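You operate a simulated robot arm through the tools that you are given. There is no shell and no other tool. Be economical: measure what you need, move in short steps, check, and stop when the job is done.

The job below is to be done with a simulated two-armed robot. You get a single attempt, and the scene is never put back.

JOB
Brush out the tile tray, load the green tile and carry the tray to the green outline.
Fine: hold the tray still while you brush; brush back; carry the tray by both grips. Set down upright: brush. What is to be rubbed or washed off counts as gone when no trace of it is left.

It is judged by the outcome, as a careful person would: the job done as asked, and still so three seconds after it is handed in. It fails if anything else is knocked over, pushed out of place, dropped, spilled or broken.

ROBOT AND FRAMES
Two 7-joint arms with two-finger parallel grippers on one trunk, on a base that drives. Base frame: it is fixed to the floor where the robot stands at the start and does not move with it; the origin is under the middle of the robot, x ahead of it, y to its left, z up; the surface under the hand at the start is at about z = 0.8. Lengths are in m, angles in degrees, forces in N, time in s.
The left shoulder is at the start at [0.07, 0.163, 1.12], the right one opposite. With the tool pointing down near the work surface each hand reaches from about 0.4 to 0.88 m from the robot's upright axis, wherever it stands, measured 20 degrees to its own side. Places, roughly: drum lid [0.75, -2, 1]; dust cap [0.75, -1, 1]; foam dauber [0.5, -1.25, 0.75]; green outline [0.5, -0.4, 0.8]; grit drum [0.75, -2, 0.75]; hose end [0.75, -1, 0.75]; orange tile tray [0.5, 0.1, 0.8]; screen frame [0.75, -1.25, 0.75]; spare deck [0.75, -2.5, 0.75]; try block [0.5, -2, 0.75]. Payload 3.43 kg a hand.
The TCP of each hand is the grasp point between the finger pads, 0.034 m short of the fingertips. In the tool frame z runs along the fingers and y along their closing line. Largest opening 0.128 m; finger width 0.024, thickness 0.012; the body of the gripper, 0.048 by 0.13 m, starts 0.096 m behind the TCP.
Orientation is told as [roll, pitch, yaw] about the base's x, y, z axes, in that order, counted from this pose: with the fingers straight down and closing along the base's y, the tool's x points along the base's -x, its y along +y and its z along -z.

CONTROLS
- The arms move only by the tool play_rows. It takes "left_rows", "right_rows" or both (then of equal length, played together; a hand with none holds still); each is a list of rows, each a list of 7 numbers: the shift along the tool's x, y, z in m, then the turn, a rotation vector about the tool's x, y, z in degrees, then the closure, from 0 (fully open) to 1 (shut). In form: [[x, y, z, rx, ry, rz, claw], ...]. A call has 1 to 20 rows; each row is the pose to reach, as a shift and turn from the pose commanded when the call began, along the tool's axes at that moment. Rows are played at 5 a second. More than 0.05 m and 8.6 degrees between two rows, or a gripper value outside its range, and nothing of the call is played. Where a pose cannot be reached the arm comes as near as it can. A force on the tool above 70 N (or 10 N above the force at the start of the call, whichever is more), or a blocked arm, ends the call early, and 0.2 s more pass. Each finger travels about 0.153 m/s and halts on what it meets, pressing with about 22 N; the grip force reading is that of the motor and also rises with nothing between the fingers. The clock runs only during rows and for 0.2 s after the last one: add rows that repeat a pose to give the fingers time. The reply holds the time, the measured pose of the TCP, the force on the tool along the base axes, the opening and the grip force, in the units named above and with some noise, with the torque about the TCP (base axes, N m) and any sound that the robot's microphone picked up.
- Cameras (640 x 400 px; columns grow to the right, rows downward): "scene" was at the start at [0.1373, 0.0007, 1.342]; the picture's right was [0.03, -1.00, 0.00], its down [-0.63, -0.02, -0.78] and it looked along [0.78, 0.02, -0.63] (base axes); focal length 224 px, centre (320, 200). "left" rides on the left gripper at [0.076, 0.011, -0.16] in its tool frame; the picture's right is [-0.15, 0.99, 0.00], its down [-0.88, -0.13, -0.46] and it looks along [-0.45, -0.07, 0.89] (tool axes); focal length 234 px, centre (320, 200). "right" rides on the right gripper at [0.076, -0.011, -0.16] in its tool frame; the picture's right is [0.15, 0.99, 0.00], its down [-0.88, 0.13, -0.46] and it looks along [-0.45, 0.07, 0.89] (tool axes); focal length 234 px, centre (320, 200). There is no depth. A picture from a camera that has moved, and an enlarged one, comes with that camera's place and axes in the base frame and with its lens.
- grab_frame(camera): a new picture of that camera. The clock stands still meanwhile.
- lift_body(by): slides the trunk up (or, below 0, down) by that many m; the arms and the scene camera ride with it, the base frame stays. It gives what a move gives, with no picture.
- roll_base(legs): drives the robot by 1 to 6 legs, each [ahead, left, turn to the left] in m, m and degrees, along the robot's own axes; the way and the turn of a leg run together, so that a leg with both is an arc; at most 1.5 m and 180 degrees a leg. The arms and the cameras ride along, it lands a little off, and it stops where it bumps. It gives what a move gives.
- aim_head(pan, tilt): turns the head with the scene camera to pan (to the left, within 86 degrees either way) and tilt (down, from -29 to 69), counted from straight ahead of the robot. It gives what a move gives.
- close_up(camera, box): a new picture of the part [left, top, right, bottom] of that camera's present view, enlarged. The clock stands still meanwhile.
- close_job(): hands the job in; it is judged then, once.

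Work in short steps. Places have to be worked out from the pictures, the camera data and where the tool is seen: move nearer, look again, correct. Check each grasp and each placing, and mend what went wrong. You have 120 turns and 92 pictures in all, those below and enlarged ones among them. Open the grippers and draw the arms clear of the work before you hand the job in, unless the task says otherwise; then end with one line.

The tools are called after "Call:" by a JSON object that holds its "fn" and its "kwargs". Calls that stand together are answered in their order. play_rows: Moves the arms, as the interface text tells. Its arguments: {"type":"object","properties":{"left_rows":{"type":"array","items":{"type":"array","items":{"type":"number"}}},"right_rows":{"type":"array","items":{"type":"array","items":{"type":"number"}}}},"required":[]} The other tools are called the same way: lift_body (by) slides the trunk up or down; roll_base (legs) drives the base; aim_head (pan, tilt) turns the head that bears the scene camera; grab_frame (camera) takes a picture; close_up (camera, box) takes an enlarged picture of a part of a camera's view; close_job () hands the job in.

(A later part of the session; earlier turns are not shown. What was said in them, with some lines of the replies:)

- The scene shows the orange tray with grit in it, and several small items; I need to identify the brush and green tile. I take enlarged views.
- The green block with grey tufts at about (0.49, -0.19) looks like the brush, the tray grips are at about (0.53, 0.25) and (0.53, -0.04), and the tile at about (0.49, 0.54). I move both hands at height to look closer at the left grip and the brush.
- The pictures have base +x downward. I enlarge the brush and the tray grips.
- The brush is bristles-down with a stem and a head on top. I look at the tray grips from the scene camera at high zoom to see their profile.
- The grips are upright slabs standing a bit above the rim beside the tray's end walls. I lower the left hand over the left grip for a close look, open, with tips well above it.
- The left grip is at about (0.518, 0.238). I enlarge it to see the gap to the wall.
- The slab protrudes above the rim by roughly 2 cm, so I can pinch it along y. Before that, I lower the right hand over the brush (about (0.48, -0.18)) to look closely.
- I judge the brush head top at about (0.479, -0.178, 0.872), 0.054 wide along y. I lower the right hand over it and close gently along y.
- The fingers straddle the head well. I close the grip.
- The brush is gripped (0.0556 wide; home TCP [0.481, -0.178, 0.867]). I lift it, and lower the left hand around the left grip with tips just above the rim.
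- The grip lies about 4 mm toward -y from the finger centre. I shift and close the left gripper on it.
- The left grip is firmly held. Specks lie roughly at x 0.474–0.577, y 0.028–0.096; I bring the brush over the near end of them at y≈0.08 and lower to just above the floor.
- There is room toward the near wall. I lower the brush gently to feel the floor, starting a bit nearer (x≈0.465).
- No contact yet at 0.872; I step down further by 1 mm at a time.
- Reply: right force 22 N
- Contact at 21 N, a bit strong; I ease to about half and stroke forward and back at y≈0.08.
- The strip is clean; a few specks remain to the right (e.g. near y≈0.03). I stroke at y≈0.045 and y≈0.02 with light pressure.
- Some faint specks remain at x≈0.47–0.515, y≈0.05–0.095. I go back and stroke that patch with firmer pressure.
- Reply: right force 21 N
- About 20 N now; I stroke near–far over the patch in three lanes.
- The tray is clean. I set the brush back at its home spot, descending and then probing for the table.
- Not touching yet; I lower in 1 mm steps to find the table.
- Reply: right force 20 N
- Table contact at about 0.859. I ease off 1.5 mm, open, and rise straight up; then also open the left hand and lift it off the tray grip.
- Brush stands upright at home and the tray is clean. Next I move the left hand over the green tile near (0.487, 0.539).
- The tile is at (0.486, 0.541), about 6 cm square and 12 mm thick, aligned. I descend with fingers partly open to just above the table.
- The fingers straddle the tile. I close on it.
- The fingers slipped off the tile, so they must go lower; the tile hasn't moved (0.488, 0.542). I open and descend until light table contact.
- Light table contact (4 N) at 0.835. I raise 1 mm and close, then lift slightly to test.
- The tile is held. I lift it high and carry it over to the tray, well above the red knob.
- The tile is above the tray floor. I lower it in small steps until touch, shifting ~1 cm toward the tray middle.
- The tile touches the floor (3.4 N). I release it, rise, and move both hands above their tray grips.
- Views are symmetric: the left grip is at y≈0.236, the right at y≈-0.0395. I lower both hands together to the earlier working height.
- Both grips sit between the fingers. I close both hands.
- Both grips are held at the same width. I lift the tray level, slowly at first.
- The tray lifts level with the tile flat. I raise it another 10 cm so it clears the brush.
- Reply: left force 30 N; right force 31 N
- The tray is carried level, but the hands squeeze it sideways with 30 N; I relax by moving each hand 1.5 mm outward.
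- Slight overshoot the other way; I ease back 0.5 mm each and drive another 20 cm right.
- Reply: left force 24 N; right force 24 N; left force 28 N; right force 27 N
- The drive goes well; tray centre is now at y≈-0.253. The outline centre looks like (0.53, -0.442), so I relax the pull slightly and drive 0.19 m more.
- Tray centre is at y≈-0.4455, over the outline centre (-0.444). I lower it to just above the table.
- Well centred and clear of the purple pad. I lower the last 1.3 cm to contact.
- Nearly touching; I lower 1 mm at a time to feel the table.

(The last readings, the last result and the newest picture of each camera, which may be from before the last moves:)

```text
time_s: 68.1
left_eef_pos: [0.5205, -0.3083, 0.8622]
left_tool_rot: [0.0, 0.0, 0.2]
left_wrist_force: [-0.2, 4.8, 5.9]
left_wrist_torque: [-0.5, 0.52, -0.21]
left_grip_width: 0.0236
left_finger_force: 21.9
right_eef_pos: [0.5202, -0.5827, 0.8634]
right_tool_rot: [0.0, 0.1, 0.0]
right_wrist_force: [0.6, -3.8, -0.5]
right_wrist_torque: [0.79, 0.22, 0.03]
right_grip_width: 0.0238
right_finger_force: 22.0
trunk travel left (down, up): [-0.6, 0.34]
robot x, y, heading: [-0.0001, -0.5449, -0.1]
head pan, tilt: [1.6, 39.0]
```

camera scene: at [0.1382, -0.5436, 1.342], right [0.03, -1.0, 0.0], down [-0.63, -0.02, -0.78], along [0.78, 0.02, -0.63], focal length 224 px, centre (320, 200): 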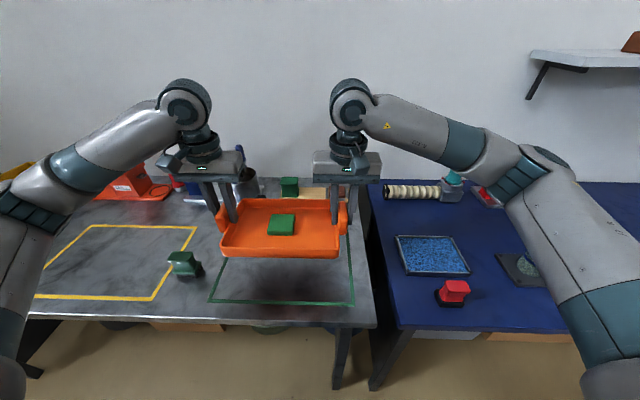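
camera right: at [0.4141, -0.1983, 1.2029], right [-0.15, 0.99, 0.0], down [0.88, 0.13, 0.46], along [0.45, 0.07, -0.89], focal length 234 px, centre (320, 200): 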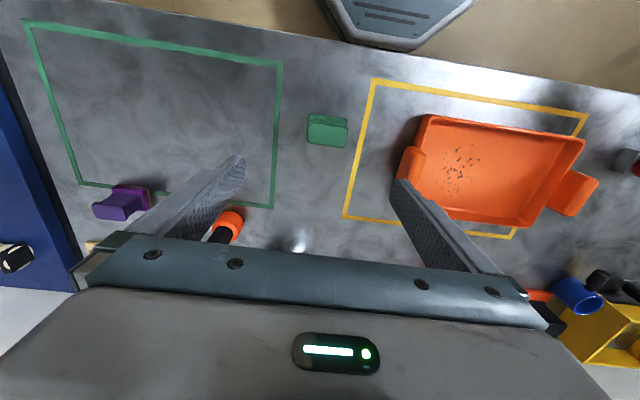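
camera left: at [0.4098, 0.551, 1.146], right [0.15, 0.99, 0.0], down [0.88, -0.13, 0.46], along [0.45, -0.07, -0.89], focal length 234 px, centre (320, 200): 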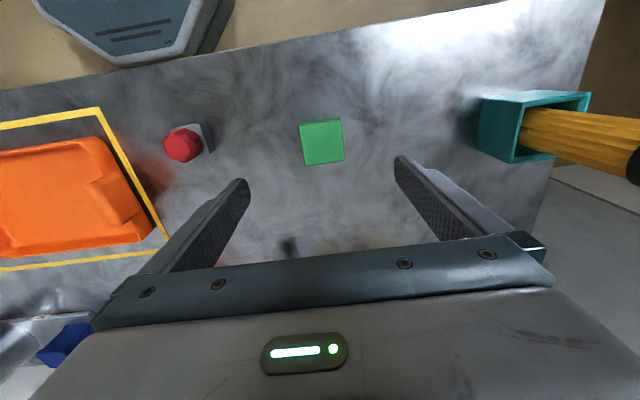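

The left side rests; the right is nearly so. I lower the right another 0.8 mm, then release both and rise.

Call:
{"fn": "play_rows", "kwargs": {"left_rows": [[0, 0, -0.0003, 0, 0, 0, 1], [0, 0, -0.0003, 0, 0, 0, 0.8], [0, 0, -0.0003, 0, 0, 0, 0.6], [0, 0, -0.0003, 0, 0, 0, 0.5], [0, 0, -0.0003, 0, 0, 0, 0.5], [0, 0, -0.03, 0, 0, 0, 0.5], [0, 0, -0.07, 0, 0, 0, 0.5], [0, 0, -0.11, 0, 0, 0, 0.5], [0, 0, -0.14, 0, 0, 0, 0.3], [0, 0, -0.14, 0, 0, 0, 0]], "right_rows": [[0, 0, 0.0008, 0, 0, 0, 1], [0, 0, 0.0008, 0, 0, 0, 0.8], [0, 0, 0.0008, 0, 0, 0, 0.6], [0, 0, 0.0008, 0, 0, 0, 0.5], [0, 0, 0.0008, 0, 0, 0, 0.5], [0, 0, -0.03, 0, 0, 0, 0.5], [0, 0, -0.07, 0, 0, 0, 0.5], [0, 0, -0.11, 0, 0, 0, 0.5], [0, 0, -0.14, 0, 0, 0, 0.3], [0, 0, -0.14, 0, 0, 0, 0]]}}

Call:
{"fn": "grab_frame", "kwargs": {"camera": "scene"}}

Call:
{"fn": "close_up", "kwargs": {"camera": "scene", "box": [150, 170, 390, 310]}}

```text
time_s: 70.3
left_eef_pos: [0.5207, -0.3076, 1.0033]
left_tool_rot: [0.0, 0.1, 0.2]
left_wrist_force: [-0.2, -0.3, 0.4]
left_wrist_torque: [0.01, -0.02, 0.0]
left_grip_width: 0.1283
left_finger_force: 0.0
right_eef_pos: [0.523, -0.5815, 1.0033]
right_tool_rot: [-0.1, 0.1, -0.1]
right_wrist_force: [0.5, 0.1, 0.1]
right_wrist_torque: [-0.02, 0.02, -0.01]
right_grip_width: 0.1279
right_finger_force: 0.1
trunk travel left (down, up): [-0.6, 0.34]
robot x, y, heading: [0.0008, -0.5467, -0.2]
head pan, tilt: [1.6, 39.0]
```

```text
35 pictures are left
camera scene: at [0.1385, -0.5431, 1.3419], right [0.03, -1.0, 0.0], down [-0.63, -0.02, -0.78], along [0.78, 0.02, -0.63], focal length 224 px, centre (320, 200)
```

scene: 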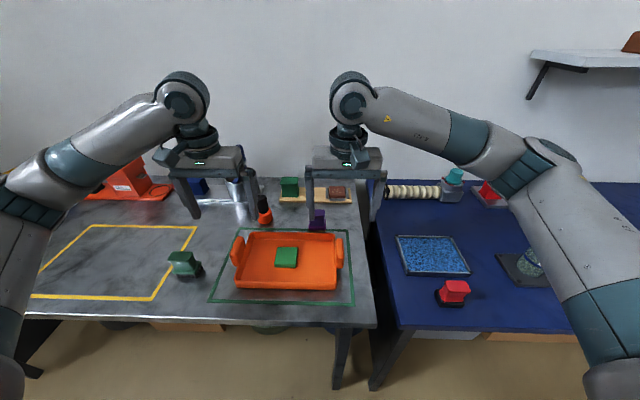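

```text
2.67 times, centred on (270, 240) of scene
camera zoom: at [0.1385, -0.5431, 1.3419], right [0.03, -1.0, 0.0], down [-0.63, -0.02, -0.78], along [0.78, 0.02, -0.63], focal length 599 px, centre (453, 93)
```

zoom: 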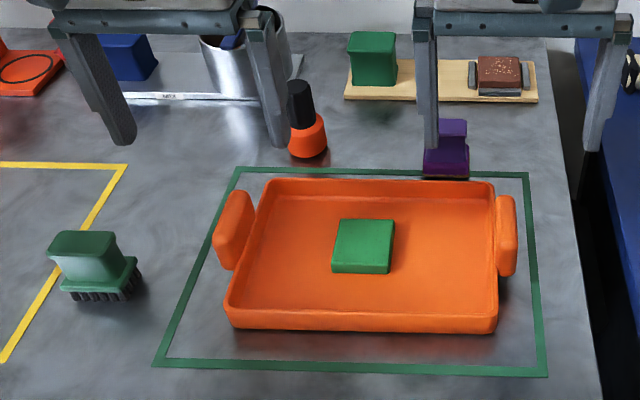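

The tray with tile rests fully within the outline, brush upright at home. I raise the arms a little more and do a last check of the tray floor.

Call:
{"fn": "play_rows", "kwargs": {"left_rows": [[0, 0, -0.04, 0, 0, 0, 0], [0, 0, -0.07, 0, 0, 0, 0], [0, 0, -0.07, 0, 0, 0, 0]], "right_rows": [[0, 0, -0.04, 0, 0, 0, 0], [0, 0, -0.07, 0, 0, 0, 0], [0, 0, -0.07, 0, 0, 0, 0]]}}

Call:
{"fn": "close_up", "kwargs": {"camera": "scene", "box": [220, 215, 350, 305]}}

```text
time_s: 71.1
left_eef_pos: [0.5203, -0.3091, 1.0733]
left_tool_rot: [0.0, 0.1, 0.2]
left_wrist_force: [-0.6, 0.3, -0.3]
left_wrist_torque: [-0.01, 0.02, 0.0]
left_grip_width: 0.1279
left_finger_force: 0.0
right_eef_pos: [0.5246, -0.5826, 1.0735]
right_tool_rot: [-0.1, 0.1, 0.0]
right_wrist_force: [0.1, -0.1, 0.0]
right_wrist_torque: [0.0, 0.0, -0.03]
right_grip_width: 0.1279
right_finger_force: 0.0
trunk travel left (down, up): [-0.6, 0.34]
robot x, y, heading: [-0.0008, -0.5398, -0.2]
head pan, tilt: [1.6, 39.0]
```

```text
4.44 times, centred on (285, 260) of scene
camera zoom: at [0.1385, -0.543, 1.3419], right [0.03, -1.0, 0.0], down [-0.63, -0.02, -0.78], along [0.78, 0.02, -0.63], focal length 998 px, centre (476, -67)
```

zoom: 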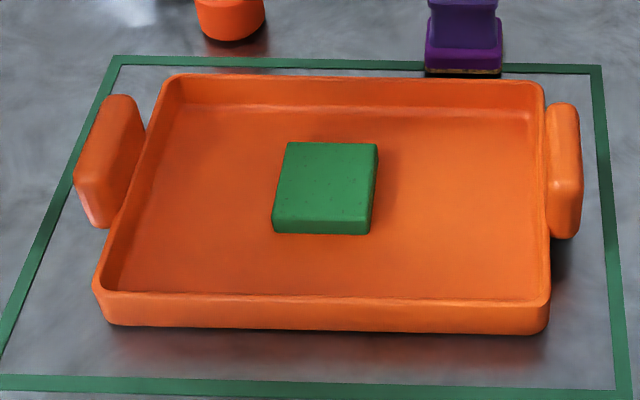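

Everything is as asked: clean tray, tile flat in it, within the green outline, brush back. I hand the job in.

Call:
{"fn": "close_job", "kwargs": {}}

```text
The job is handed in.
```

The tray is brushed clean, loaded with the green tile and set down inside the green outline. It was carried by both grips, and the brush is back upright where it started.
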